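You operate a simulated robot arm through the tools that you are given. There is no shell and no other tool. Be economical: measure what you need, move in short steps, check, and stop when the job is done.

You run a simulated two-armed robot. Do the job below in one go: nothing can be reset, and whatever is moved stays where it is left.

JOB
Square the top panel under the strap and pull the strap tight again.
Fine: release lever up before you push, down afterwards; ratchet to 100 N, bare edges bear no more.

Only the result counts: the job must be done as asked and must still hold three seconds after the hand-in. Knocking over, shifting, dropping, spilling or breaking anything else fails it.

ROBOT AND FRAMES
Two 7-joint arms with two-finger parallel grippers on one trunk, on a base that drives. Base frame: it is fixed to the floor where the robot stands at the start and does not move with it; the origin is under the middle of the robot, x ahead of it, y to its left, z up; the surface under the hand at the start is at about z = 640. Readings come in mm, degrees, newtons and seconds.
The left shoulder is at the start at [110, 169, 1498], the right one opposite. With the tool pointing down near the work surface each hand reaches from about 100 to 580 mm from the robot's upright axis, wherever it stands, measured 20 degrees to its own side. Places, roughly: ratchet lever [600, -200, 800]; release lever [500, 0, 700]; strap [700, 0, 700]. Payload 1.57 kg a hand.
The TCP of each hand is the grasp point between the finger pads, 30 mm short of the fingertips. In the tool frame z runs along the fingers and y along their closing line. Largest opening 80 mm; finger width 17, thickness 12; the body of the gripper, 40 by 82 mm, starts 80 mm behind the TCP.
Orientation is that of the tool frame in the base frame, as a unit quaternion [x, y, z, w]. With the fingers straight down and closing along the base's y, the tool's x points along the base's -x, its y along +y and its z along -z.

CONTROLS
- The arms move only by the tool arm_command. It takes "left_increments", "right_increments" or both (then of equal length, played together; a hand with none holds still); each is a list of rows, each a list of 7 numbers: the shift along the tool's x, y, z in units of 300 mm (1.0 is 300 mm), then the turn, a rotation vector about the tool's x, y, z in units of 120 degrees (1.0 is 120 degrees), then the gripper command, from -1 (shut) to 1 (fully open), values between in proportion. In form: [[tx, ty, tz, ax, ay, az, grip], ...]. A call has 1 to 12 rows; each row is the pose to reach, as a shift and turn from the pose commanded when the call began, along the tool's axes at that moment. A call with a number of a shift or a turn outside -1 to 1 is refused whole. A row lasts 0.2 s, in which the tool goes at most 50 mm and 8.6 degrees; a call with a longer step from one row to the next is refused whole, and so is a gripper value outside its range. A pose out of reach is approached as far as the arm can. The call stops where the force on the tool passes 40 N (or 10 N more than at its start, if that is more) or the arm is blocked; 0.2 s more then pass. The fingers move at their own pace (about 72 mm/s each) and stop on an object; they squeeze with about 25 N. The grip force told is the motor's: it shows also when the fingers shut on nothing. Time passes only in rows, and 0.2 s behind the last, so rows that repeat a pose let the fingers close. It gives the time, the measured TCP pose, the force on the tool (base axes), the opening and the grip force at its end, in the units of the frame above (readings bear some noise), with the torque about the TCP (base axes, N m) and any sound that the robot's microphone picked up.
- Cameras (640 x 400 px; columns grow to the right, rows downward): "scene" is now at [151.8, -11.5, 1673]; the picture's right is [-0.15, -0.99, 0.00], its down [-0.82, 0.12, -0.56] and it looks along [0.55, -0.08, -0.83] (base axes); focal length 283 px, centre (320, 200). "left" rides on the left gripper at [72, 7, -122] in its tool frame; the picture's right is [-0.09, 1.00, 0.00], its down [-0.84, -0.08, -0.54] and it looks along [-0.54, -0.05, 0.84] (tool axes); focal length 238 px, centre (320, 200). "right" rides on the right gripper at [72, -7, -122] in its tool frame; the picture's right is [0.09, 1.00, 0.00], its down [-0.84, 0.08, -0.54] and it looks along [-0.54, 0.05, 0.84] (tool axes); focal length 238 px, centre (320, 200). There is no depth. A picture from a camera that has moved, and an enlarged one, comes with that camera's place and axes in the base frame and with its lens.
- get_image(camera): a new picture of that camera. It takes no simulated time.
- lift_body(by): slides the trunk up (or, below 0, down) by that many mm; the arms and the scene camera ride with it, the base frame stays. It gives what a move gives, with no picture.
- drive_base(legs): drives the robot by 1 to 6 legs, each [ahead, left, turn to the left] in mm, mm and degrees, along the robot's own axes; the way and the turn of a leg run together, so that a leg with both is an arc; at most 1500 mm and 180 degrees a leg. The arms and the cameras ride along, it lands a little off, and it stops where it bumps. It gives what a move gives.
- aim_head(pan, tilt): turns the head with the scene camera to pan (to the left, within 86 degrees either way) and tilt (down, from -29 to 69), counted from straight ahead of the robot. It gives what a move gives.
- close_up(camera, box): a new picture of the part [left, top, right, bottom] of that camera's present view, enlarged. It takes no simulated time.
- close_job(): hands the job in; it is judged then, once.

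Go step by step. Nothing tells you exact positions but the pictures and the camera data: compare them with the known pose of the tool, close in by small moves and look again before you grip or let go. The budget is 120 turns and 100 pictures, counting those below and the enlarged ones. Unless the task says otherwise, let go and move clear before handing in, and close with one line.

The tools are called after "Request:" as name(argument=value, ...) on one line, values as JSON. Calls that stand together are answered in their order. arm_command: Moves the arms, as the interface text tells. Its arguments: {"type":"object","properties":{"left_increments":{"type":"array"},"right_increments":{"type":"array"}},"required":[]} The other tools are called the same way: lift_body (by) slides the trunk up or down; drive_base (legs) drives the base; aim_head (pan, tilt) turns the head that bears the scene camera; get_image (camera) takes a picture; close_up (camera, box) takes an enlarged picture of a part of a camera's view; close_job () hands the job in.

At the start:

```text
time_s: 0.0
left_tcp_pos: [709.8, 18.4, 1123.4]
left_ee_rot: [0.0, 1.0, 0.0, 0.001]
left_wrist_force: [0.4, 0.0, -0.6]
left_wrist_torque: [0.0, 0.01, 0.01]
left_grip_width: 80.0
left_grasp_force: 0.1
right_tcp_pos: [433.6, -350.4, 993.3]
right_ee_rot: [-0.001, 1.0, 0.0, 0.0]
right_wrist_force: [0.5, -0.2, 0.7]
right_wrist_torque: [-0.02, 0.01, 0.05]
right_grip_width: 79.7
right_grasp_force: 0.1
trunk travel left (down, up): [-812.0, 78.0]
robot x, y, heading: [0.6, -0.7, -0.1]
head pan, tilt: [-8.7, 56.1]
```

scene: 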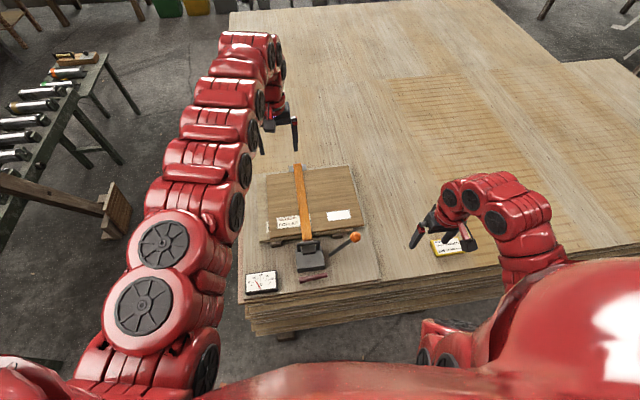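
right: 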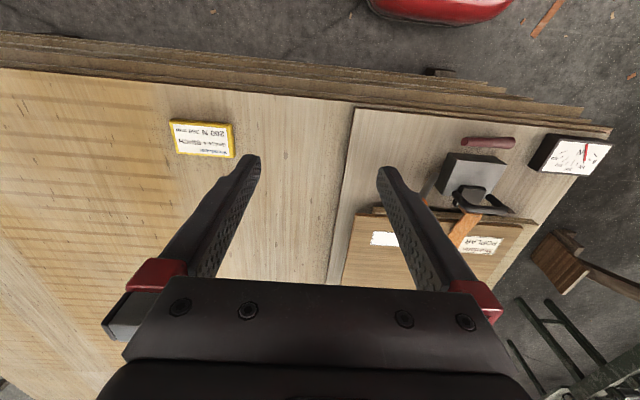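
left: 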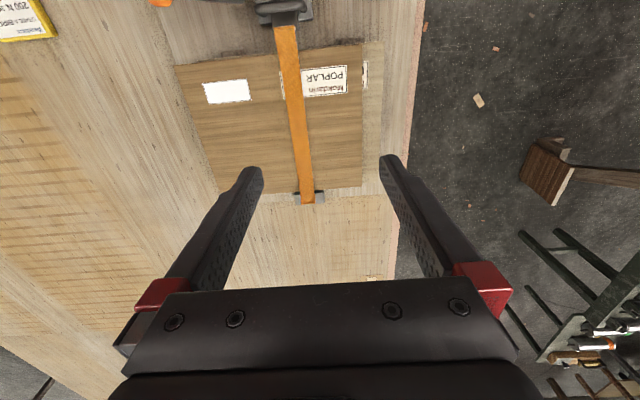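

I see a small panel stack with an orange strap, a ratchet with an orange-tipped lever, a dark red release lever, and a gauge. I'll take enlarged views of these and the labels first.

Request:
close_up(camera="scene", box=[230, 150, 390, 300])

Request:
close_up(camera="right", box=[340, 110, 620, 285])

Request:
close_up(camera="left", box=[160, 0, 400, 210])

Request:
close_up(camera="right", box=[160, 110, 250, 166])

```text
2.67 times, centred on (310, 225) of scene
camera zoom: at [151.8, -11.5, 1673.0], right [-0.15, -0.99, 0.0], down [-0.82, 0.12, -0.56], along [0.55, -0.08, -0.83], focal length 756 px, centre (347, 133)
```

zoom: 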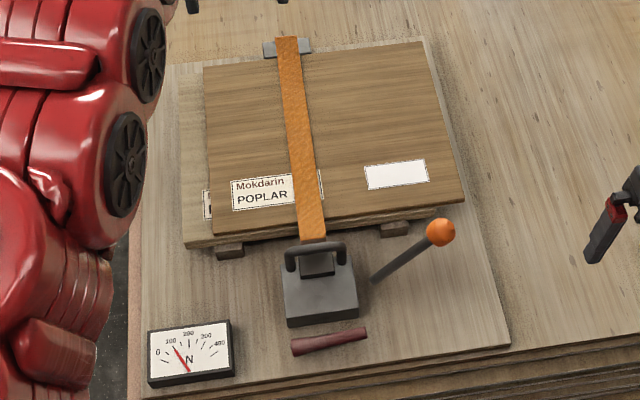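

```text
2.29 times, centred on (480, 198) of right
camera zoom: at [361.2, -356.6, 1116.2], right [-0.09, 1.0, 0.0], down [0.84, 0.08, 0.54], along [0.54, 0.05, -0.84], focal length 545 px, centre (-46, 206)
```

zoom: 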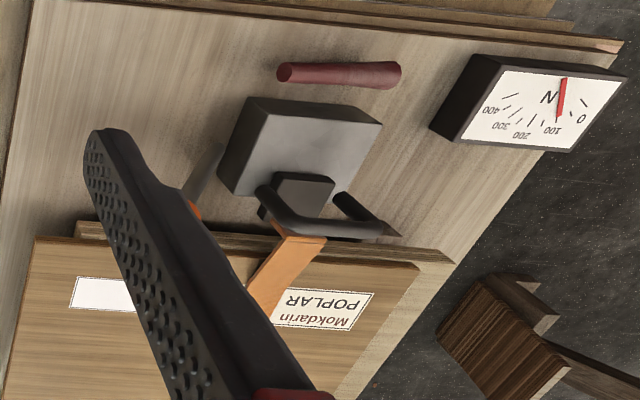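

```text
1.90 times, centred on (280, 105) of left
camera zoom: at [639.1, 25.6, 1245.3], right [0.09, 1.0, 0.0], down [0.84, -0.08, 0.54], along [0.54, -0.05, -0.84], focal length 454 px, centre (396, 381)
```

zoom: 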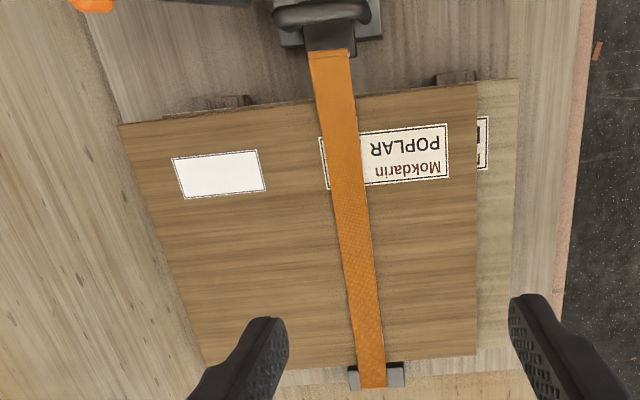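

```text
7.11 times, centred on (205, 138) of right
camera zoom: at [361.2, -356.6, 1116.2], right [-0.09, 1.0, 0.0], down [0.84, 0.08, 0.54], along [0.54, 0.05, -0.84], focal length 1695 px, centre (1138, 641)
```

zoom: 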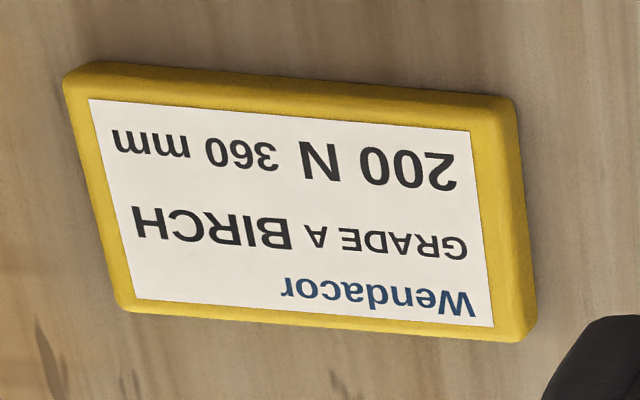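

I'm taking the stack as spacers, a lower panel and a top panel shifted to -y and slightly turned. Next I'll put the left camera straight down over the left edges and read the gauge.

Request:
arm_command(left_increments=[[0, 0.12, 0, 0, 0.065, 0, 1], [0, 0.24, 0, 0, 0.13, 0, 1], [0, 0.36, 0, 0, 0.2, 0, 1], [0, 0.37, 0, 0, 0.27, 0, 1]])

Request:
get_image(camera="left")

Request:
close_up(camera="scene", box=[230, 260, 310, 310])

```text
time_s: 1.0
left_tcp_pos: [576.8, 160.5, 1139.6]
left_ee_rot: [0.001, 0.963, 0.0, -0.27]
left_wrist_force: [0.2, 0.7, 0.4]
left_wrist_torque: [0.05, -0.02, 0.0]
left_grip_width: 80.0
left_grasp_force: 0.1
left hand out of reach, approached as far as the arm can: row 1, 2, 3, 4
right_tcp_pos: [430.9, -351.6, 995.3]
right_ee_rot: [0.002, 1.0, 0.0, 0.001]
right_wrist_force: [-0.4, -0.2, -0.3]
right_wrist_torque: [0.02, -0.04, 0.02]
right_grip_width: 79.9
right_grasp_force: 0.1
trunk travel left (down, up): [-812.0, 78.0]
robot x, y, heading: [0.1, -1.3, -0.1]
head pan, tilt: [-8.7, 56.1]
```

```text
92 pictures are left
camera left: at [580.5, 167.8, 1280.0], right [0.08, 1.0, -0.05], down [1.0, -0.08, 0.03], along [0.02, -0.05, -1.0], focal length 238 px, centre (320, 200)
```

left: 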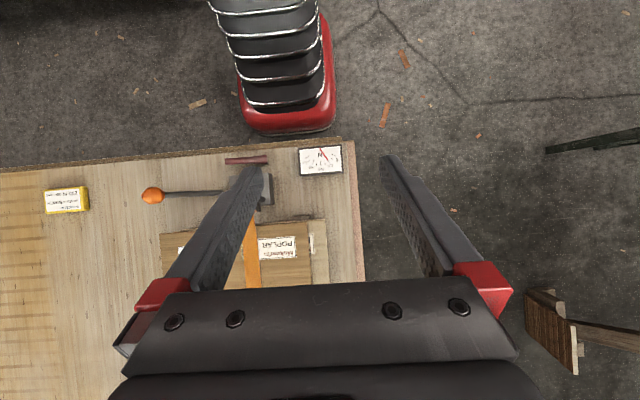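

```text
8.00 times, centred on (270, 285) of scene
camera zoom: at [148.2, -12.2, 1673.6], right [-0.15, -0.99, 0.0], down [-0.82, 0.13, -0.56], along [0.55, -0.08, -0.83], focal length 2267 px, centre (720, -480)
```

zoom: 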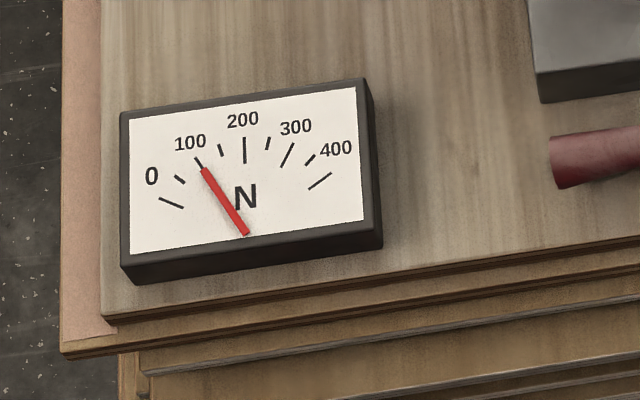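

The gauge reads about 100 N now; the ratchet lever points to -y with its knob at about [545,-265], and the release bar lies at about [474,-44]. I'll lower the trunk for more reach, pull the left arm clear, and use the right camera for a close look.

Request:
lift_body(by=-200)

Request:
get_image(camera="scene")

Request:
get_image(camera="right")

```text
time_s: 3.2
left_tcp_pos: [580.7, 162.7, 936.3]
left_ee_rot: [0.0, 0.963, 0.0, -0.271]
left_wrist_force: [0.6, -1.3, 0.1]
left_wrist_torque: [0.01, -0.01, 0.02]
left_grip_width: 80.0
left_grasp_force: 0.1
right_tcp_pos: [433.7, -350.3, 793.3]
right_ee_rot: [0.0, 1.0, 0.0, 0.001]
right_wrist_force: [0.3, -0.2, -0.6]
right_wrist_torque: [-0.02, -0.02, -0.02]
right_grip_width: 80.1
right_grasp_force: 0.0
trunk travel left (down, up): [-612.0, 278.0]
robot x, y, heading: [0.1, 2.8, -0.3]
head pan, tilt: [-8.7, 56.1]
```

```text
90 pictures are left
camera scene: at [151.5, -11.4, 1473.0], right [-0.15, -0.99, 0.0], down [-0.82, 0.12, -0.56], along [0.55, -0.08, -0.83], focal length 283 px, centre (320, 200)
```

scene: 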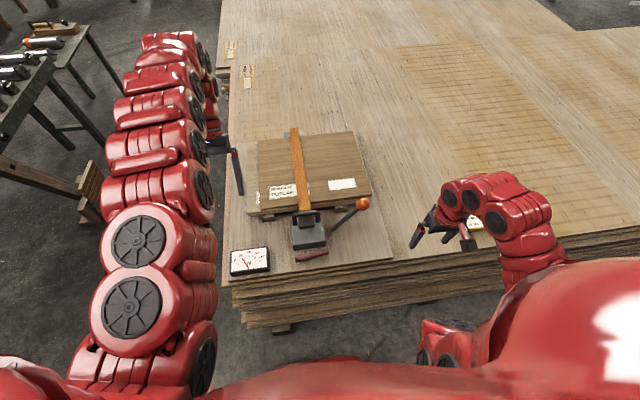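

```text
89 pictures are left
camera right: at [361.1, -356.5, 916.4], right [-0.09, 1.0, 0.0], down [0.84, 0.08, 0.54], along [0.54, 0.05, -0.84], focal length 238 px, centre (320, 200)
```

right: 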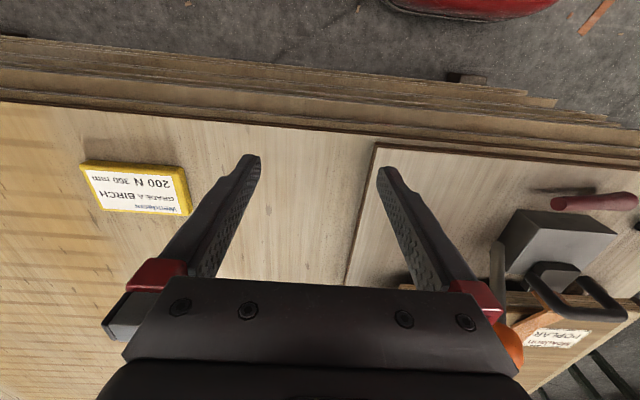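

I need detail of the ratchet and its two levers, so I'll zoom in from both cameras.

Request:
close_up(camera="scene", box=[270, 185, 380, 265])

Request:
close_up(camera="right", box=[480, 150, 640, 370])

```text
5.00 times, centred on (325, 225) of scene
camera zoom: at [151.5, -11.4, 1473.0], right [-0.15, -0.99, 0.0], down [-0.82, 0.12, -0.56], along [0.55, -0.08, -0.83], focal length 1417 px, centre (295, 75)
```

zoom: 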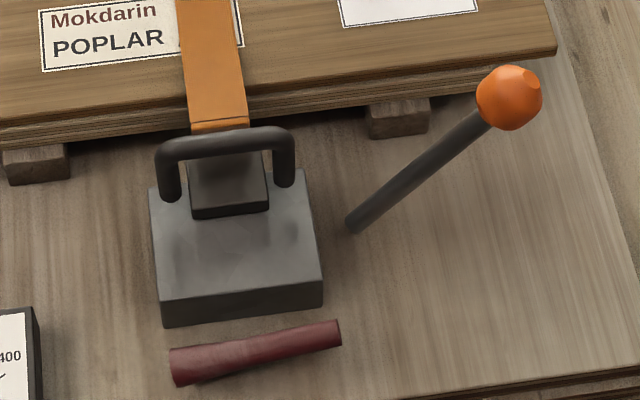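

```text
1.82 times, centred on (560, 260) of right
camera zoom: at [361.1, -356.5, 916.4], right [-0.09, 1.0, 0.0], down [0.84, 0.08, 0.54], along [0.54, 0.05, -0.84], focal length 433 px, centre (-116, 91)
```

zoom: 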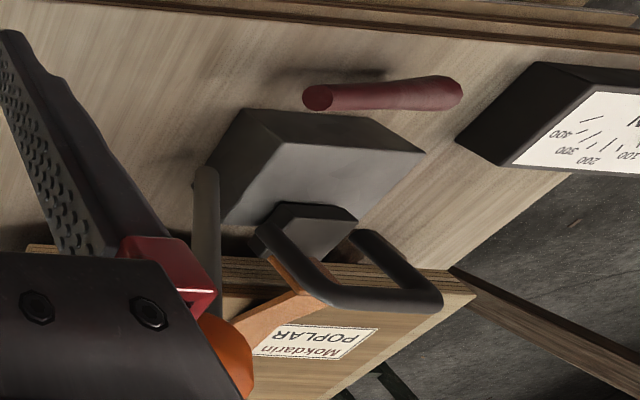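

The knob is at about [550,-187,825], its rod foot at about [560,-106,680], and the red bar runs [480,-86,701] to [474,11,690]. I'll look at the release bar from the front with the right camera to find its hinge.

Request:
arm_command(right_increments=[[0.06, 0.12, -0.1, 0, 0, 0, 1], [0.12, 0.26, -0.1, 0, -0.04, 0, 1], [0.18, 0.4, -0.1, 0, -0.08, 0, 1], [0.24, 0.54, -0.1, 0, -0.12, 0, 1], [0.3, 0.68, -0.1, 0, -0.16, 0, 1], [0.34, 0.82, -0.1, 0, -0.2, 0, 1], [0.346, 0.95, -0.1, 0, -0.25, 0, 1], [0.346, 0.95, -0.1, 0, -0.25, 0, 1]])

Request:
get_image(camera="right")

```text
refused: row 1 steps farther than a row can; nothing moved
```

```text
86 pictures are left
camera right: at [361.1, -356.5, 916.4], right [-0.09, 1.0, 0.0], down [0.84, 0.08, 0.54], along [0.54, 0.05, -0.84], focal length 238 px, centre (320, 200)
```

right: 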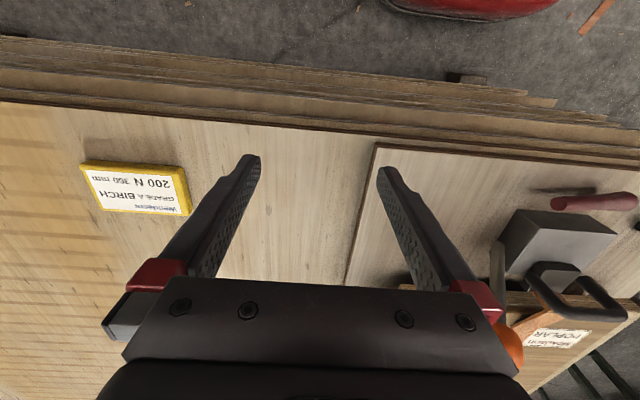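

The first row's step was just over 50 mm, so I'll send the same move with smaller steps.

Request:
arm_command(right_increments=[[0.06, 0.08, -0.05, 0, 0, 0, 1], [0.12, 0.21, -0.1, 0, -0.04, 0, 1], [0.18, 0.35, -0.1, 0, -0.08, 0, 1], [0.24, 0.49, -0.1, 0, -0.12, 0, 1], [0.3, 0.63, -0.1, 0, -0.16, 0, 1], [0.34, 0.78, -0.1, 0, -0.2, 0, 1], [0.346, 0.93, -0.1, 0, -0.25, 0, 1], [0.346, 0.93, -0.1, 0, -0.25, 0, 1]])

Request:
get_image(camera="right")

```text
time_s: 5.0
left_tcp_pos: [578.5, 161.9, 936.9]
left_ee_rot: [0.001, 0.963, 0.0, -0.271]
left_wrist_force: [0.4, -0.7, 0.0]
left_wrist_torque: [0.03, 0.01, 0.03]
left_grip_width: 80.0
left_grasp_force: 0.1
right_tcp_pos: [491.3, -172.5, 784.7]
right_ee_rot: [-0.012, 0.975, 0.065, 0.21]
right_wrist_force: [0.6, -0.4, -0.1]
right_wrist_torque: [0.01, 0.01, 0.02]
right_grip_width: 80.3
right_grasp_force: 0.0
right hand out of reach, approached as far as the arm can: row 2, 3, 4, 5, 6, 7, 8
trunk travel left (down, up): [-612.0, 278.0]
robot x, y, heading: [-0.5, -3.0, -0.1]
head pan, tilt: [-8.7, 56.1]
```

```text
85 pictures are left
camera right: at [375.8, -195.8, 864.8], right [-0.13, 0.99, 0.08], down [0.54, 0.0, 0.84], along [0.83, 0.16, -0.53], focal length 238 px, centre (320, 200)
```

right: 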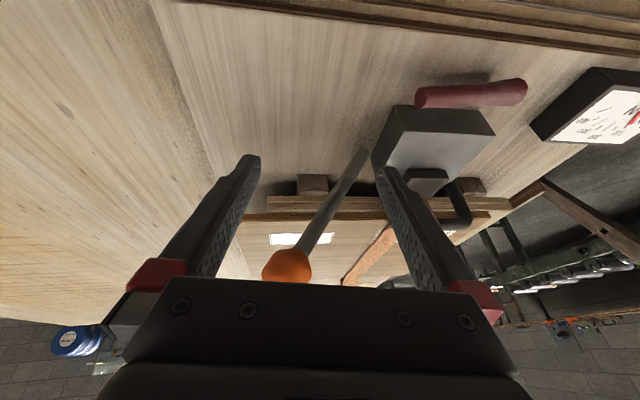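

The picture is upside down, and the hand stopped near the knob. I'll zoom in on the bar and ratchet from here.

Request:
close_up(camera="right", box=[350, 60, 550, 185])

```text
3.20 times, centred on (450, 122) of right
camera zoom: at [375.8, -195.8, 864.8], right [-0.13, 0.99, 0.08], down [0.54, 0.0, 0.84], along [0.83, 0.16, -0.53], focal length 763 px, centre (-96, 448)
```

zoom: 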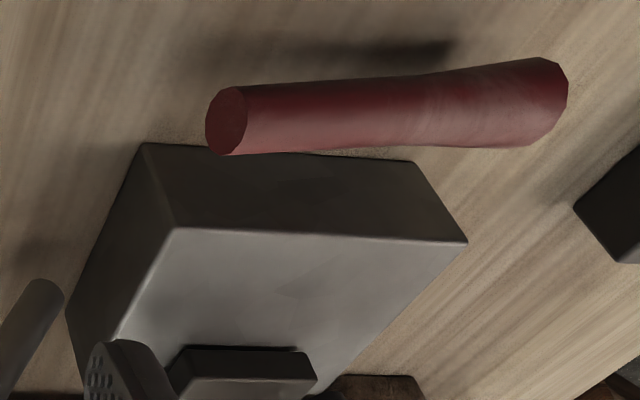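

I can see a red handle about 98 mm long with its flat end at -y, but no visible hinge. The right arm hit a reach limit, so I'll check with a zero move what the commanded pose now is.

Request:
arm_command(left_increments=[[0, 0, 0, 0, 0, 0, 1]], right_increments=[[0, 0, 0, 0, 0, 0, 1]])

```text
time_s: 5.4
left_tcp_pos: [580.6, 161.5, 937.5]
left_ee_rot: [0.0, 0.963, 0.0, -0.271]
left_wrist_force: [-0.4, 0.0, 0.8]
left_wrist_torque: [0.0, -0.02, -0.01]
left_grip_width: 79.8
left_grasp_force: 0.0
right_tcp_pos: [492.2, -174.8, 784.1]
right_ee_rot: [-0.012, 0.975, 0.066, 0.211]
right_wrist_force: [-0.1, -0.3, -0.4]
right_wrist_torque: [-0.03, 0.02, 0.01]
right_grip_width: 80.2
right_grasp_force: 0.1
trunk travel left (down, up): [-612.0, 278.0]
robot x, y, heading: [1.4, 0.5, -0.2]
head pan, tilt: [-8.7, 56.1]
```

Commanded poses follow the reached poses. I'll bring the right hand back upright and clear of the knob, then take the left camera's view of the panel's left edges.

Request:
arm_command(right_increments=[[0.024, -0.09, -0.084, 0.016, 0.051, 0.003, 1], [0.048, -0.188, -0.168, 0.032, 0.102, 0.006, 1], [0.072, -0.28, -0.25, 0.048, 0.153, 0.009, 1], [0.097, -0.375, -0.336, 0.064, 0.204, 0.012, 1]])

Request:
get_image(camera="left")

```text
time_s: 6.4
left_tcp_pos: [578.8, 162.0, 936.5]
left_ee_rot: [-0.001, 0.963, -0.001, -0.27]
left_wrist_force: [0.7, 0.4, -0.6]
left_wrist_torque: [0.01, 0.01, -0.01]
left_grip_width: 80.1
left_grasp_force: 0.1
right_tcp_pos: [443.3, -283.7, 836.0]
right_ee_rot: [-0.002, 1.0, 0.008, 0.03]
right_wrist_force: [-0.4, 0.5, 0.3]
right_wrist_torque: [-0.03, 0.01, 0.01]
right_grip_width: 79.9
right_grasp_force: 0.1
right hand out of reach, approached as far as the arm can: row 4
trunk travel left (down, up): [-612.0, 278.0]
robot x, y, heading: [2.5, 1.2, -0.2]
head pan, tilt: [-8.7, 56.1]
```

```text
83 pictures are left
camera left: at [582.8, 169.6, 1077.8], right [0.08, 1.0, -0.05], down [1.0, -0.08, 0.03], along [0.02, -0.05, -1.0], focal length 238 px, centre (320, 200)
```

left: 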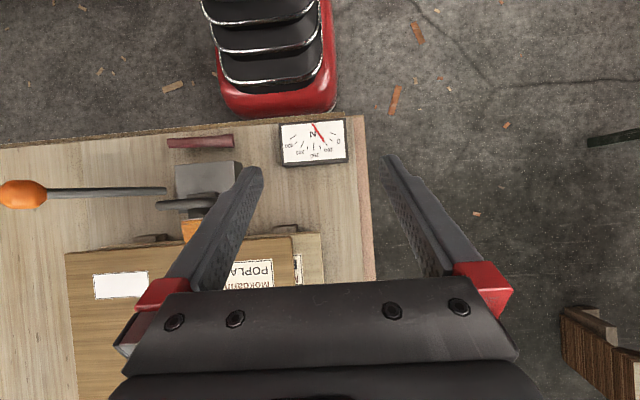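

Near-body reach shrinks when the trunk is low, so I'll raise it back by 200. Then I'll bring the right hand over the release bar, turned to close along x.

Request:
lift_body(by=200)

Request:
arm_command(right_increments=[[-0.01, 0.076, 0.04, 0, 0, 0.0625, 0.5], [-0.02, 0.152, 0.09, 0, 0, 0.125, 0.5], [-0.03, 0.228, 0.14, 0, 0, 0.1875, 0.5], [-0.04, 0.304, 0.19, 0, 0, 0.25, 0.5], [-0.05, 0.38, 0.24, 0, 0, 0.3125, 0.5], [-0.06, 0.456, 0.29, 0, 0, 0.375, 0.5], [-0.07, 0.532, 0.34, 0, 0, 0.4375, 0.5], [-0.08, 0.608, 0.39, 0, 0, 0.5, 0.5], [-0.09, 0.684, 0.44, 0, 0, 0.5625, 0.5], [-0.1, 0.76, 0.5, 0, 0, 0.625, 0.5], [-0.11, 0.836, 0.56, 0, 0, 0.6875, 0.5], [-0.117, 0.913, 0.62, 0, 0, 0.75, 0.5]])

Request:
get_image(camera="right")

Request:
get_image(camera="scene")

```text
time_s: 8.5
left_tcp_pos: [580.8, 161.9, 1136.2]
left_ee_rot: [0.0, 0.962, -0.001, -0.272]
left_wrist_force: [0.1, 0.4, 0.1]
left_wrist_torque: [0.03, 0.0, 0.01]
left_grip_width: 79.8
left_grasp_force: 0.1
right_tcp_pos: [442.6, -281.9, 1036.2]
right_ee_rot: [-0.002, 1.0, 0.008, 0.029]
right_wrist_force: [-0.6, 0.4, 0.3]
right_wrist_torque: [-0.01, -0.06, 0.0]
right_grip_width: 79.9
right_grasp_force: 0.0
trunk travel left (down, up): [-812.0, 78.0]
robot x, y, heading: [2.2, 2.1, 0.2]
head pan, tilt: [-8.7, 56.1]
```

```text
time_s: 11.1
left_tcp_pos: [580.4, 162.5, 1136.9]
left_ee_rot: [0.0, 0.962, 0.0, -0.272]
left_wrist_force: [-0.3, 0.1, 1.1]
left_wrist_torque: [-0.02, -0.04, -0.01]
left_grip_width: 80.0
left_grasp_force: 0.1
right_tcp_pos: [488.4, -4.6, 857.1]
right_ee_rot: [0.707, 0.706, 0.026, 0.015]
right_wrist_force: [-0.1, 0.3, 0.4]
right_wrist_torque: [-0.02, 0.0, 0.0]
right_grip_width: 59.9
right_grasp_force: 0.1
trunk travel left (down, up): [-812.0, 78.0]
robot x, y, heading: [-1.8, 0.1, 0.1]
head pan, tilt: [-8.7, 56.1]
```

```text
82 pictures are left
camera right: at [474.9, 64.5, 979.1], right [0.99, 0.09, 0.06], down [0.05, -0.84, 0.53], along [0.1, -0.53, -0.84], focal length 238 px, centre (320, 200)
```

right: 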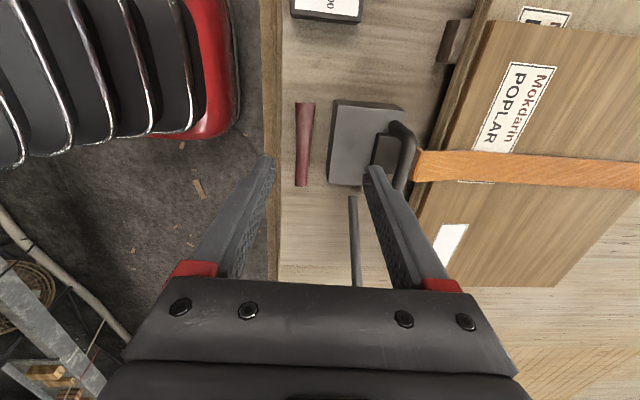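

```text
81 pictures are left
camera scene: at [152.0, -10.2, 1673.0], right [-0.15, -0.99, 0.0], down [-0.82, 0.12, -0.56], along [0.55, -0.08, -0.83], focal length 283 px, centre (320, 200)
```

scene: 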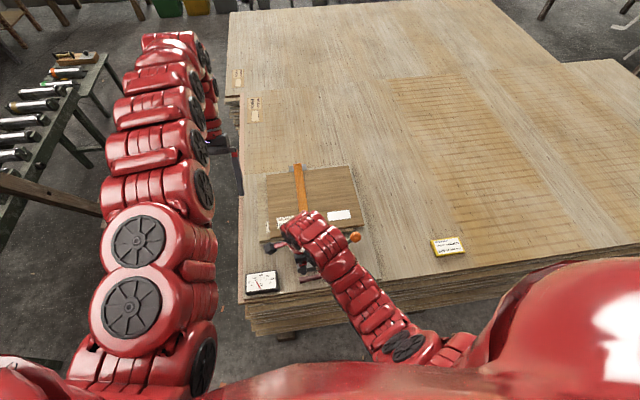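

The view is good: the bar sits at x≈480, y from 13 to -94, z≈695, with about 20 mm of gap to the ratchet body. I'll straighten the tool and come down above it with the opening at about 32 mm.

Request:
arm_command(right_increments=[[-0.013, -0.018, 0.1, 0.01, -0.003, 0, -0.2], [-0.026, -0.036, 0.2, 0.02, -0.006, 0, -0.2], [-0.038, -0.054, 0.303, 0.0277, -0.0075, 0, -0.2]])

Request:
get_image(camera="right")

```text
time_s: 11.9
left_tcp_pos: [580.3, 161.9, 1136.4]
left_ee_rot: [-0.001, 0.962, 0.0, -0.271]
left_wrist_force: [-0.1, 0.5, 0.1]
left_wrist_torque: [0.03, 0.01, 0.01]
left_grip_width: 80.1
left_grasp_force: 0.2
right_tcp_pos: [479.8, -15.9, 765.1]
right_ee_rot: [0.707, 0.708, 0.0, 0.001]
right_wrist_force: [0.0, 0.5, -0.5]
right_wrist_torque: [0.0, -0.02, -0.02]
right_grip_width: 32.1
right_grasp_force: 0.1
trunk travel left (down, up): [-812.0, 78.0]
robot x, y, heading: [-0.2, -1.3, -0.1]
head pan, tilt: [-8.7, 56.1]
```

```text
80 pictures are left
camera right: at [473.1, 55.7, 887.3], right [1.0, 0.09, 0.0], down [0.08, -0.84, 0.54], along [0.05, -0.54, -0.84], focal length 238 px, centre (320, 200)
```

right: 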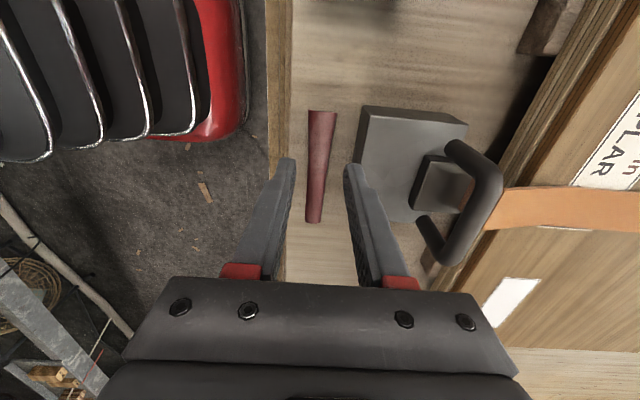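

The bar lies centred between the fingers. I'll descend 58 mm and close on it.

Request:
arm_command(right_increments=[[0, -0.006, 0.08, 0, 0, 0, -0.2], [0, -0.006, 0.15, 0, 0, 0, -0.2], [0, -0.006, 0.195, 0, 0, 0, -0.2], [0, -0.006, 0.195, 0, 0, 0, -1], [0, -0.006, 0.195, 0, 0, 0, -1]])

Request:
get_image(camera="right")

```text
time_s: 13.1
left_tcp_pos: [580.7, 162.3, 1135.7]
left_ee_rot: [0.0, 0.963, 0.0, -0.271]
left_wrist_force: [-0.3, 0.2, 0.3]
left_wrist_torque: [0.03, -0.01, -0.02]
left_grip_width: 80.0
left_grasp_force: 0.0
right_tcp_pos: [480.2, -17.0, 708.9]
right_ee_rot: [0.707, 0.707, 0.003, 0.002]
right_wrist_force: [12.6, -0.8, 6.3]
right_wrist_torque: [0.07, -0.33, -0.1]
right_grip_width: 19.0
right_grasp_force: 25.3
trunk travel left (down, up): [-812.0, 78.0]
robot x, y, heading: [2.2, -2.0, -0.1]
head pan, tilt: [-8.7, 56.1]
```

```text
79 pictures are left
camera right: at [472.4, 55.4, 830.7], right [1.0, 0.09, 0.01], down [0.07, -0.84, 0.54], along [0.06, -0.54, -0.84], focal length 238 px, centre (320, 200)
```

right: 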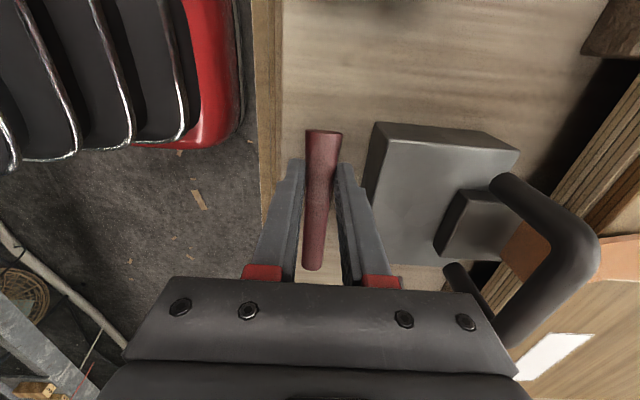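

The bar is gripped (19 mm). I'll lift gently by about 12 mm and watch the forces.

Request:
arm_command(right_increments=[[0, 0.005, -0.01, 0, 0, 0, -1], [0, 0.005, -0.025, 0, 0, 0, -1], [0, 0.005, -0.04, 0, 0, 0, -1]])

Request:
get_image(camera="right")

```text
time_s: 13.9
left_tcp_pos: [583.4, 162.0, 1135.2]
left_ee_rot: [0.0, 0.962, 0.0, -0.272]
left_wrist_force: [0.3, 1.0, 0.0]
left_wrist_torque: [0.03, 0.05, 0.01]
left_grip_width: 80.1
left_grasp_force: 0.1
right_tcp_pos: [479.0, -15.9, 717.4]
right_ee_rot: [0.707, 0.708, 0.0, 0.0]
right_wrist_force: [16.8, -1.3, -17.5]
right_wrist_torque: [-0.38, -0.44, -0.14]
right_grip_width: 19.2
right_grasp_force: 25.2
trunk travel left (down, up): [-812.0, 78.0]
robot x, y, heading: [-0.0, -1.3, 0.3]
head pan, tilt: [-8.7, 56.1]
```

```text
78 pictures are left
camera right: at [473.5, 56.0, 840.7], right [1.0, 0.09, 0.0], down [0.08, -0.84, 0.54], along [0.05, -0.54, -0.84], focal length 238 px, centre (320, 200)
```

right: 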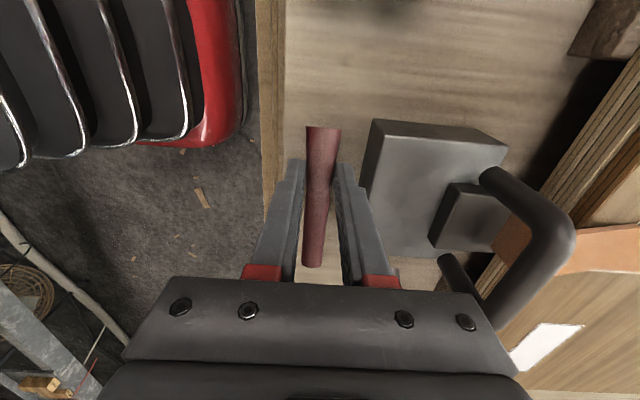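

There is mild resistance (about 17 N) that looks like the lever beginning to turn. I'll lift another 15 mm and look again.

Request:
arm_command(right_increments=[[0, 0.0, -0.02, 0, 0, 0, -1], [0, 0.0, -0.035, 0, 0, 0, -1], [0, 0.0, -0.05, 0, 0, 0, -1]])

Request:
get_image(camera="right")

```text
time_s: 14.7
left_tcp_pos: [579.0, 161.7, 1137.0]
left_ee_rot: [-0.001, 0.963, 0.0, -0.271]
left_wrist_force: [0.2, -0.2, -0.3]
left_wrist_torque: [-0.02, 0.0, 0.0]
left_grip_width: 79.9
left_grasp_force: 0.0
right_tcp_pos: [474.5, -15.8, 732.9]
right_ee_rot: [0.706, 0.708, -0.003, -0.002]
right_wrist_force: [0.4, -0.3, 0.3]
right_wrist_torque: [-0.03, 0.03, 0.0]
right_grip_width: 0.2
right_grasp_force: 21.6
trunk travel left (down, up): [-812.0, 78.0]
robot x, y, heading: [-0.0, -1.4, 0.0]
head pan, tilt: [-8.7, 56.1]
```

```text
77 pictures are left
camera right: at [467.7, 56.1, 855.8], right [1.0, 0.09, -0.01], down [0.08, -0.84, 0.54], along [0.05, -0.54, -0.84], focal length 238 px, centre (320, 200)
```

right: 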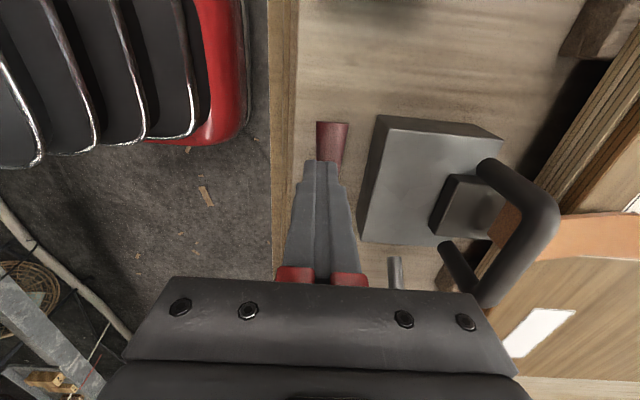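

The grip slipped off near the tips. I'll try the -y end of the handle, with a deeper grip and a longer lever arm.

Request:
arm_command(right_increments=[[0, 0.015, -0.12, 0, 0, 0, -0.2], [-0.1, 0.015, -0.12, 0, 0, 0, -0.2], [-0.214, 0.015, -0.1, 0, 0, 0, -0.2], [-0.214, 0.015, 0.0, 0, 0, 0, -0.2]])

Request:
get_image(camera="right")

```text
time_s: 15.7
left_tcp_pos: [580.7, 163.5, 1135.8]
left_ee_rot: [0.0, 0.962, 0.0, -0.272]
left_wrist_force: [0.1, -0.1, -0.3]
left_wrist_torque: [0.0, 0.03, -0.04]
left_grip_width: 79.9
left_grasp_force: 0.1
right_tcp_pos: [483.2, -79.9, 733.6]
right_ee_rot: [0.707, 0.707, 0.0, 0.001]
right_wrist_force: [-0.7, -0.5, -0.6]
right_wrist_torque: [0.03, 0.01, 0.0]
right_grip_width: 31.9
right_grasp_force: 0.0
trunk travel left (down, up): [-812.0, 78.0]
robot x, y, heading: [5.2, 2.7, -0.0]
head pan, tilt: [-8.7, 56.1]
```

```text
76 pictures are left
camera right: at [476.4, -7.8, 855.9], right [1.0, 0.09, 0.0], down [0.08, -0.84, 0.54], along [0.05, -0.54, -0.84], focal length 238 px, centre (320, 200)
```

right: 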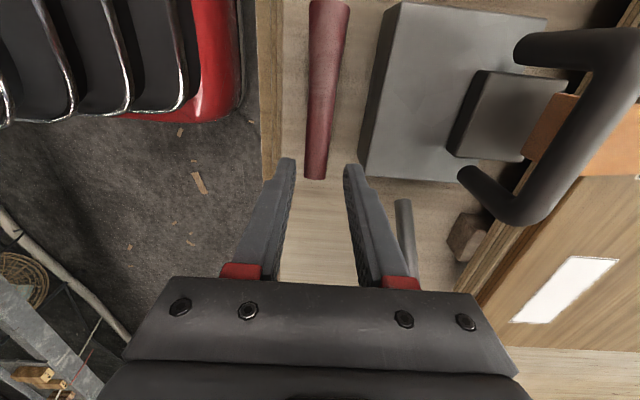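

The -y end is at [480,-92], just ahead of the fingers. I'll descend to z≈697, grip, and lift a little.

Request:
arm_command(right_increments=[[0, -0.01, 0.06, 0, 0, 0, -0.2], [0, -0.01, 0.122, 0, 0, 0, -0.2], [0, -0.01, 0.122, 0, 0, 0, -1], [0, -0.01, 0.122, 0, 0, 0, -1], [0, -0.008, 0.11, 0, 0, 0, -1], [0, -0.008, 0.095, 0, 0, 0, -1], [0, -0.008, 0.08, 0, 0, 0, -1]])

Request:
get_image(camera="right")

```text
time_s: 17.3
left_tcp_pos: [580.7, 162.8, 1136.7]
left_ee_rot: [0.0, 0.963, -0.001, -0.271]
left_wrist_force: [0.1, 0.4, -0.5]
left_wrist_torque: [0.04, 0.02, -0.03]
left_grip_width: 80.1
left_grasp_force: 0.0
right_tcp_pos: [479.1, -78.1, 709.5]
right_ee_rot: [0.706, 0.708, 0.001, -0.001]
right_wrist_force: [-8.2, 9.6, -0.4]
right_wrist_torque: [-0.54, -0.1, -0.2]
right_grip_width: 19.1
right_grasp_force: 24.8
trunk travel left (down, up): [-812.0, 78.0]
robot x, y, heading: [-1.3, 0.5, 0.1]
head pan, tilt: [-8.7, 56.1]
```

```text
75 pictures are left
camera right: at [473.0, -6.8, 832.8], right [1.0, 0.09, 0.0], down [0.08, -0.84, 0.54], along [0.05, -0.54, -0.84], focal length 238 px, centre (320, 200)
```

right: 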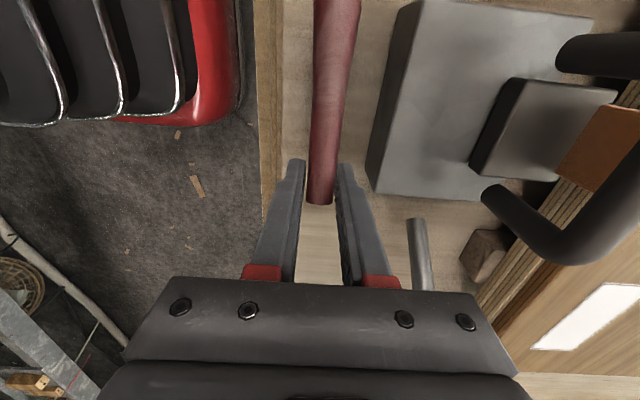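

The -y end lifts freely, so the hinge is at the +y end. I'll follow the arc up to about 30°.

Request:
arm_command(right_increments=[[0.009, 0.002, -0.03, 0, 0, 0, -1], [0.02, 0.002, -0.06, 0, 0, 0, -1], [0.035, 0.002, -0.1, 0, 0, 0, -1]])

Request:
get_image(camera="right")

```text
time_s: 18.1
left_tcp_pos: [580.6, 161.5, 1135.9]
left_ee_rot: [0.0, 0.962, 0.001, -0.272]
left_wrist_force: [-0.1, -0.1, 0.2]
left_wrist_torque: [-0.01, 0.03, 0.03]
left_grip_width: 79.9
left_grasp_force: 0.1
right_tcp_pos: [480.1, -70.9, 739.7]
right_ee_rot: [0.706, 0.708, -0.001, 0.0]
right_wrist_force: [-9.1, 0.2, 0.3]
right_wrist_torque: [-0.67, -0.01, 0.01]
right_grip_width: 19.0
right_grasp_force: 25.0
trunk travel left (down, up): [-812.0, 78.0]
robot x, y, heading: [-0.1, -2.3, 0.1]
head pan, tilt: [-8.7, 56.1]
```

```text
74 pictures are left
camera right: at [473.3, 1.8, 862.6], right [1.0, 0.09, 0.0], down [0.08, -0.84, 0.54], along [0.05, -0.54, -0.84], focal length 238 px, centre (320, 200)
```

right: 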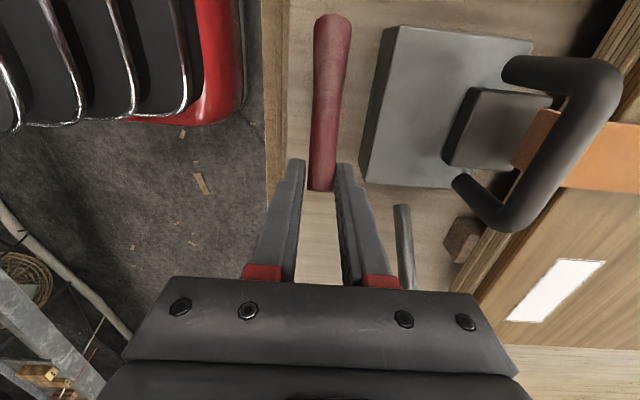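

It is moving freely, so I'll continue the arc to about 60° and check the gauge.

Request:
arm_command(right_increments=[[0.03, 0.0, -0.045, 0, 0, 0, -1], [0.065, 0.0, -0.08, 0, 0, 0, -1], [0.105, 0.0, -0.105, 0, 0, 0, -1]])

Request:
get_image(camera="right")

Request:
close_up(camera="scene", box=[230, 220, 390, 320])

```text
time_s: 18.9
left_tcp_pos: [579.9, 159.0, 1136.4]
left_ee_rot: [0.0, 0.963, 0.001, -0.271]
left_wrist_force: [-0.5, 0.2, -0.2]
left_wrist_torque: [0.02, -0.01, -0.02]
left_grip_width: 80.0
left_grasp_force: 0.1
right_tcp_pos: [479.4, -42.2, 771.9]
right_ee_rot: [0.708, 0.706, 0.0, 0.001]
right_wrist_force: [-5.9, -12.4, -12.8]
right_wrist_torque: [0.65, -2.16, 0.12]
right_grip_width: 18.7
right_grasp_force: 25.3
trunk travel left (down, up): [-812.0, 78.0]
robot x, y, heading: [-3.0, 2.6, -0.1]
head pan, tilt: [-8.7, 56.1]
```

```text
73 pictures are left
camera right: at [473.3, 30.4, 894.4], right [1.0, 0.09, 0.0], down [0.08, -0.84, 0.54], along [0.05, -0.54, -0.84], focal length 238 px, centre (320, 200)
```

right: 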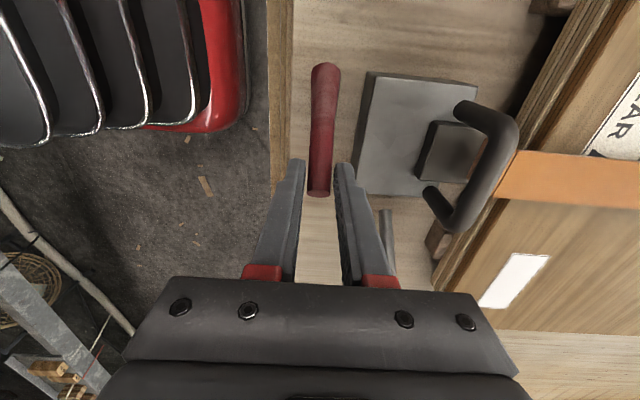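

```text
4.00 times, centred on (310, 270) of scene
camera zoom: at [150.8, -15.1, 1673.0], right [-0.15, -0.99, 0.0], down [-0.82, 0.13, -0.56], along [0.55, -0.08, -0.83], focal length 1134 px, centre (360, -80)
```

zoom: 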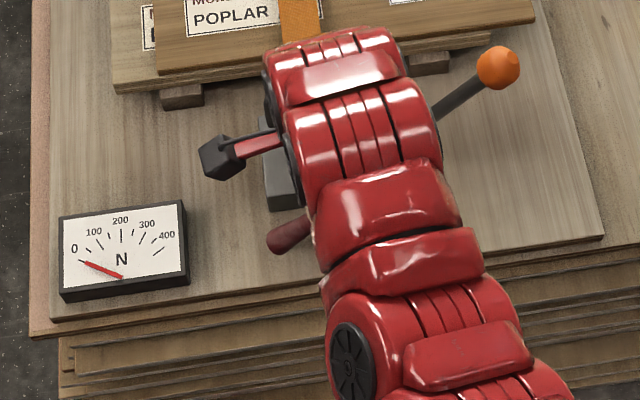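

The gauge is at 0 and the lever seems to be at its stop. I'll open, back off upward, and check that it stays up.

Request:
arm_command(right_increments=[[0, 0, 0, 0, 0, 0, -0.2], [0, 0, 0, 0, 0, 0, -0.2], [0, 0, -0.1, 0, 0, 0, -0.2], [0, 0, -0.25, 0, 0, 0, -0.2]])

Request:
get_image(camera="right")

Request:
close_up(camera="scene", box=[230, 220, 390, 320])

```text
time_s: 19.9
left_tcp_pos: [578.8, 162.2, 1137.6]
left_ee_rot: [0.0, 0.962, 0.0, -0.271]
left_wrist_force: [-0.1, -0.2, -0.1]
left_wrist_torque: [0.0, 0.0, -0.01]
left_grip_width: 79.7
left_grasp_force: 0.0
right_tcp_pos: [480.4, -41.2, 845.3]
right_ee_rot: [0.707, 0.708, 0.0, 0.0]
right_wrist_force: [0.0, -0.6, 0.3]
right_wrist_torque: [0.01, -0.01, -0.02]
right_grip_width: 31.9
right_grasp_force: 0.1
trunk travel left (down, up): [-812.0, 78.0]
robot x, y, heading: [-1.4, 0.2, -0.0]
head pan, tilt: [-8.7, 56.1]
```

```text
71 pictures are left
camera right: at [473.1, 31.5, 968.6], right [1.0, 0.09, 0.0], down [0.08, -0.84, 0.54], along [0.05, -0.54, -0.84], focal length 238 px, centre (320, 200)
```

right: 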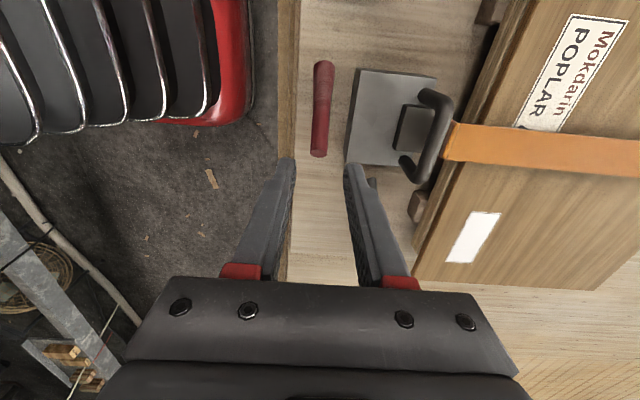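

```text
4.00 times, centred on (310, 270) of scene
camera zoom: at [151.4, -11.3, 1673.0], right [-0.15, -0.99, 0.0], down [-0.82, 0.12, -0.56], along [0.55, -0.08, -0.83], focal length 1134 px, centre (360, -80)
```

zoom: 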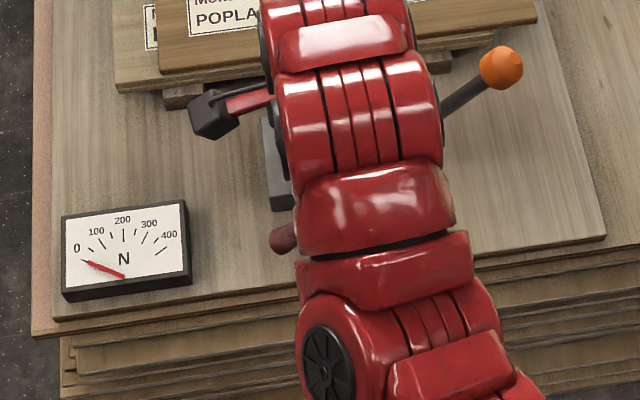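

The lever stays up and the gauge is at 0. Now I'll measure the panels: left arm out of the way, right hand up for an overview.

Request:
arm_command(left_increments=[[0.05, 0.12, 0.03, 0, 0, 0, 1], [0.1, 0.25, 0.06, 0, 0, 0, 1], [0.16, 0.38, 0.1, 0, 0, 0, 1], [0.22, 0.52, 0.14, 0, 0, 0, 1], [0.284, 0.65, 0.174, 0, 0, 0, 1]], right_increments=[[0, 0.0, -0.13, 0, 0, 0, 1], [0.04, 0.1, -0.24, 0, 0, 0, 1], [0.1, 0.2, -0.34, 0, 0, 0, 1], [0.18, 0.32, -0.42, 0, 0, 0, 1], [0.26, 0.42, -0.5, 0, 0, 0, 1]])

Request:
get_image(camera="right")

```text
time_s: 21.1
left_tcp_pos: [479.7, 360.5, 1135.4]
left_ee_rot: [-0.001, 0.962, -0.001, -0.273]
left_wrist_force: [-0.4, -0.4, 0.1]
left_wrist_torque: [-0.01, 0.01, -0.01]
left_grip_width: 80.1
left_grasp_force: 0.0
right_tcp_pos: [608.0, 39.4, 995.9]
right_ee_rot: [0.707, 0.707, -0.001, 0.001]
right_wrist_force: [0.5, 0.2, 0.6]
right_wrist_torque: [-0.03, 0.05, 0.0]
right_grip_width: 80.1
right_grasp_force: 0.1
trunk travel left (down, up): [-812.0, 78.0]
robot x, y, heading: [2.3, -0.6, -0.2]
head pan, tilt: [-8.7, 56.1]
```

```text
69 pictures are left
camera right: at [601.2, 112.1, 1119.1], right [1.0, 0.09, 0.0], down [0.08, -0.84, 0.54], along [0.05, -0.54, -0.84], focal length 238 px, centre (320, 200)
```

right: 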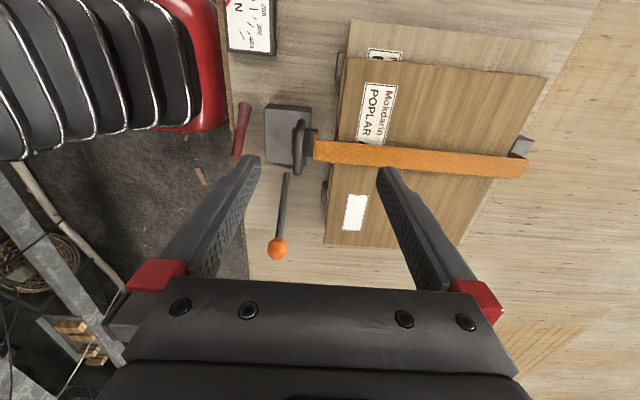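

Request:
close_up(camera="right", box=[310, 0, 570, 162])

Request:
close_up(camera="right", box=[310, 130, 510, 255])

```text
2.46 times, centred on (440, 81) of right
camera zoom: at [601.2, 112.1, 1119.1], right [1.0, 0.09, 0.0], down [0.08, -0.84, 0.54], along [0.05, -0.54, -0.84], focal length 587 px, centre (25, 493)
```

zoom: 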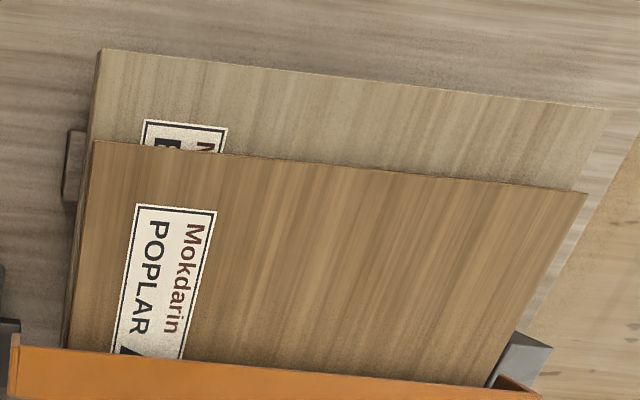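

```text
3.20 times, centred on (410, 192) of right
camera zoom: at [601.2, 112.1, 1119.1], right [1.0, 0.09, 0.0], down [0.08, -0.84, 0.54], along [0.05, -0.54, -0.84], focal length 763 px, centre (32, 224)
```

zoom: 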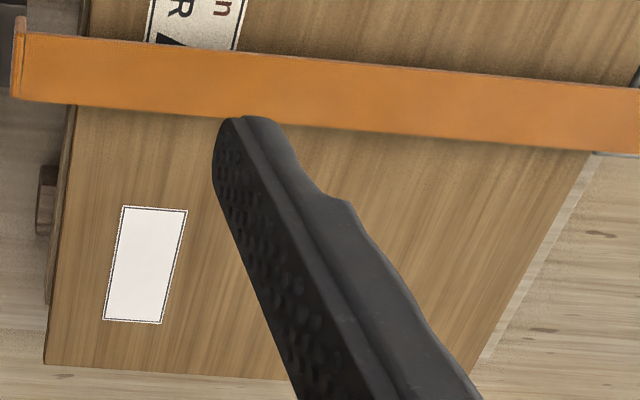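

Triangulating gives a top panel of about 300×360 mm with its top at z≈723. It is shifted 43 mm to -y against the lower panel and hardly turned, so I must push its right edge (y≈-256) by +43 mm at x≈793. I'll bring the right hand over the clear area on the right.

Request:
arm_command(right_increments=[[-0.12, 0.0, 0, 0, 0, 0, 1], [-0.26, 0.0, 0, 0, 0, 0, 1], [-0.42, 0.0, 0, 0, 0, 0, 1], [-0.58, 0.0, 0, 0, 0, 0, 1], [-0.74, 0.0, 0, 0, 0, 0, 1], [-0.9, 0.0, 0, 0, 0, 0, 1], [-1.0, 0.0, 0, 0, 0, 0, 1]])

Request:
arm_command(right_increments=[[-0.1, 0.05, 0, 0, 0, 0, 1], [-0.2, 0.1, 0.0, 0, 0, 0, 1], [-0.3, 0.15, 0.0, 0, 0, 0, 1], [-0.4, 0.2, 0.0, 0, 0, 0, 1]])

Request:
lift_body(by=-150)

Request:
get_image(camera="right")

```text
time_s: 22.7
left_tcp_pos: [479.2, 358.5, 1136.4]
left_ee_rot: [0.0, 0.962, 0.0, -0.272]
left_wrist_force: [-0.9, -0.7, 0.5]
left_wrist_torque: [-0.04, -0.01, 0.0]
left_grip_width: 79.9
left_grasp_force: 0.1
right_tcp_pos: [605.9, -260.9, 994.9]
right_ee_rot: [0.706, 0.708, 0.001, 0.001]
right_wrist_force: [0.3, -0.7, 0.2]
right_wrist_torque: [0.0, -0.01, 0.0]
right_grip_width: 80.0
right_grasp_force: 0.1
trunk travel left (down, up): [-812.0, 78.0]
robot x, y, heading: [-2.2, -3.3, -0.0]
head pan, tilt: [-8.7, 56.1]
```

```text
time_s: 23.7
left_tcp_pos: [480.6, 356.4, 1137.1]
left_ee_rot: [0.0, 0.962, 0.0, -0.272]
left_wrist_force: [0.4, -0.6, 0.0]
left_wrist_torque: [0.0, 0.02, -0.01]
left_grip_width: 79.8
left_grasp_force: 0.0
right_tcp_pos: [667.3, -383.8, 997.8]
right_ee_rot: [0.708, 0.706, 0.0, 0.0]
right_wrist_force: [0.4, 0.0, -0.9]
right_wrist_torque: [-0.02, 0.01, 0.03]
right_grip_width: 79.8
right_grasp_force: 0.0
trunk travel left (down, up): [-812.0, 78.0]
robot x, y, heading: [-3.0, -0.7, -0.1]
head pan, tilt: [-8.7, 56.1]
```

```text
time_s: 25.5
left_tcp_pos: [479.2, 358.3, 986.7]
left_ee_rot: [0.0, 0.962, 0.0, -0.271]
left_wrist_force: [0.3, -0.1, -0.3]
left_wrist_torque: [-0.01, -0.02, 0.0]
left_grip_width: 80.2
left_grasp_force: 0.0
right_tcp_pos: [666.3, -380.3, 847.5]
right_ee_rot: [0.707, 0.708, 0.001, 0.001]
right_wrist_force: [0.0, 0.0, -0.7]
right_wrist_torque: [-0.02, -0.03, 0.01]
right_grip_width: 79.9
right_grasp_force: 0.2
trunk travel left (down, up): [-662.0, 228.0]
robot x, y, heading: [-1.2, 1.6, -0.2]
head pan, tilt: [-8.7, 56.1]
```

```text
66 pictures are left
camera right: at [659.6, -309.4, 970.7], right [1.0, 0.09, 0.0], down [0.08, -0.84, 0.54], along [0.05, -0.54, -0.84], focal length 238 px, centre (320, 200)
```

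right: 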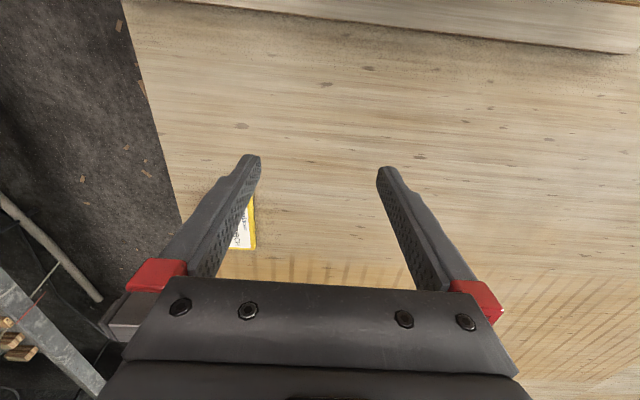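

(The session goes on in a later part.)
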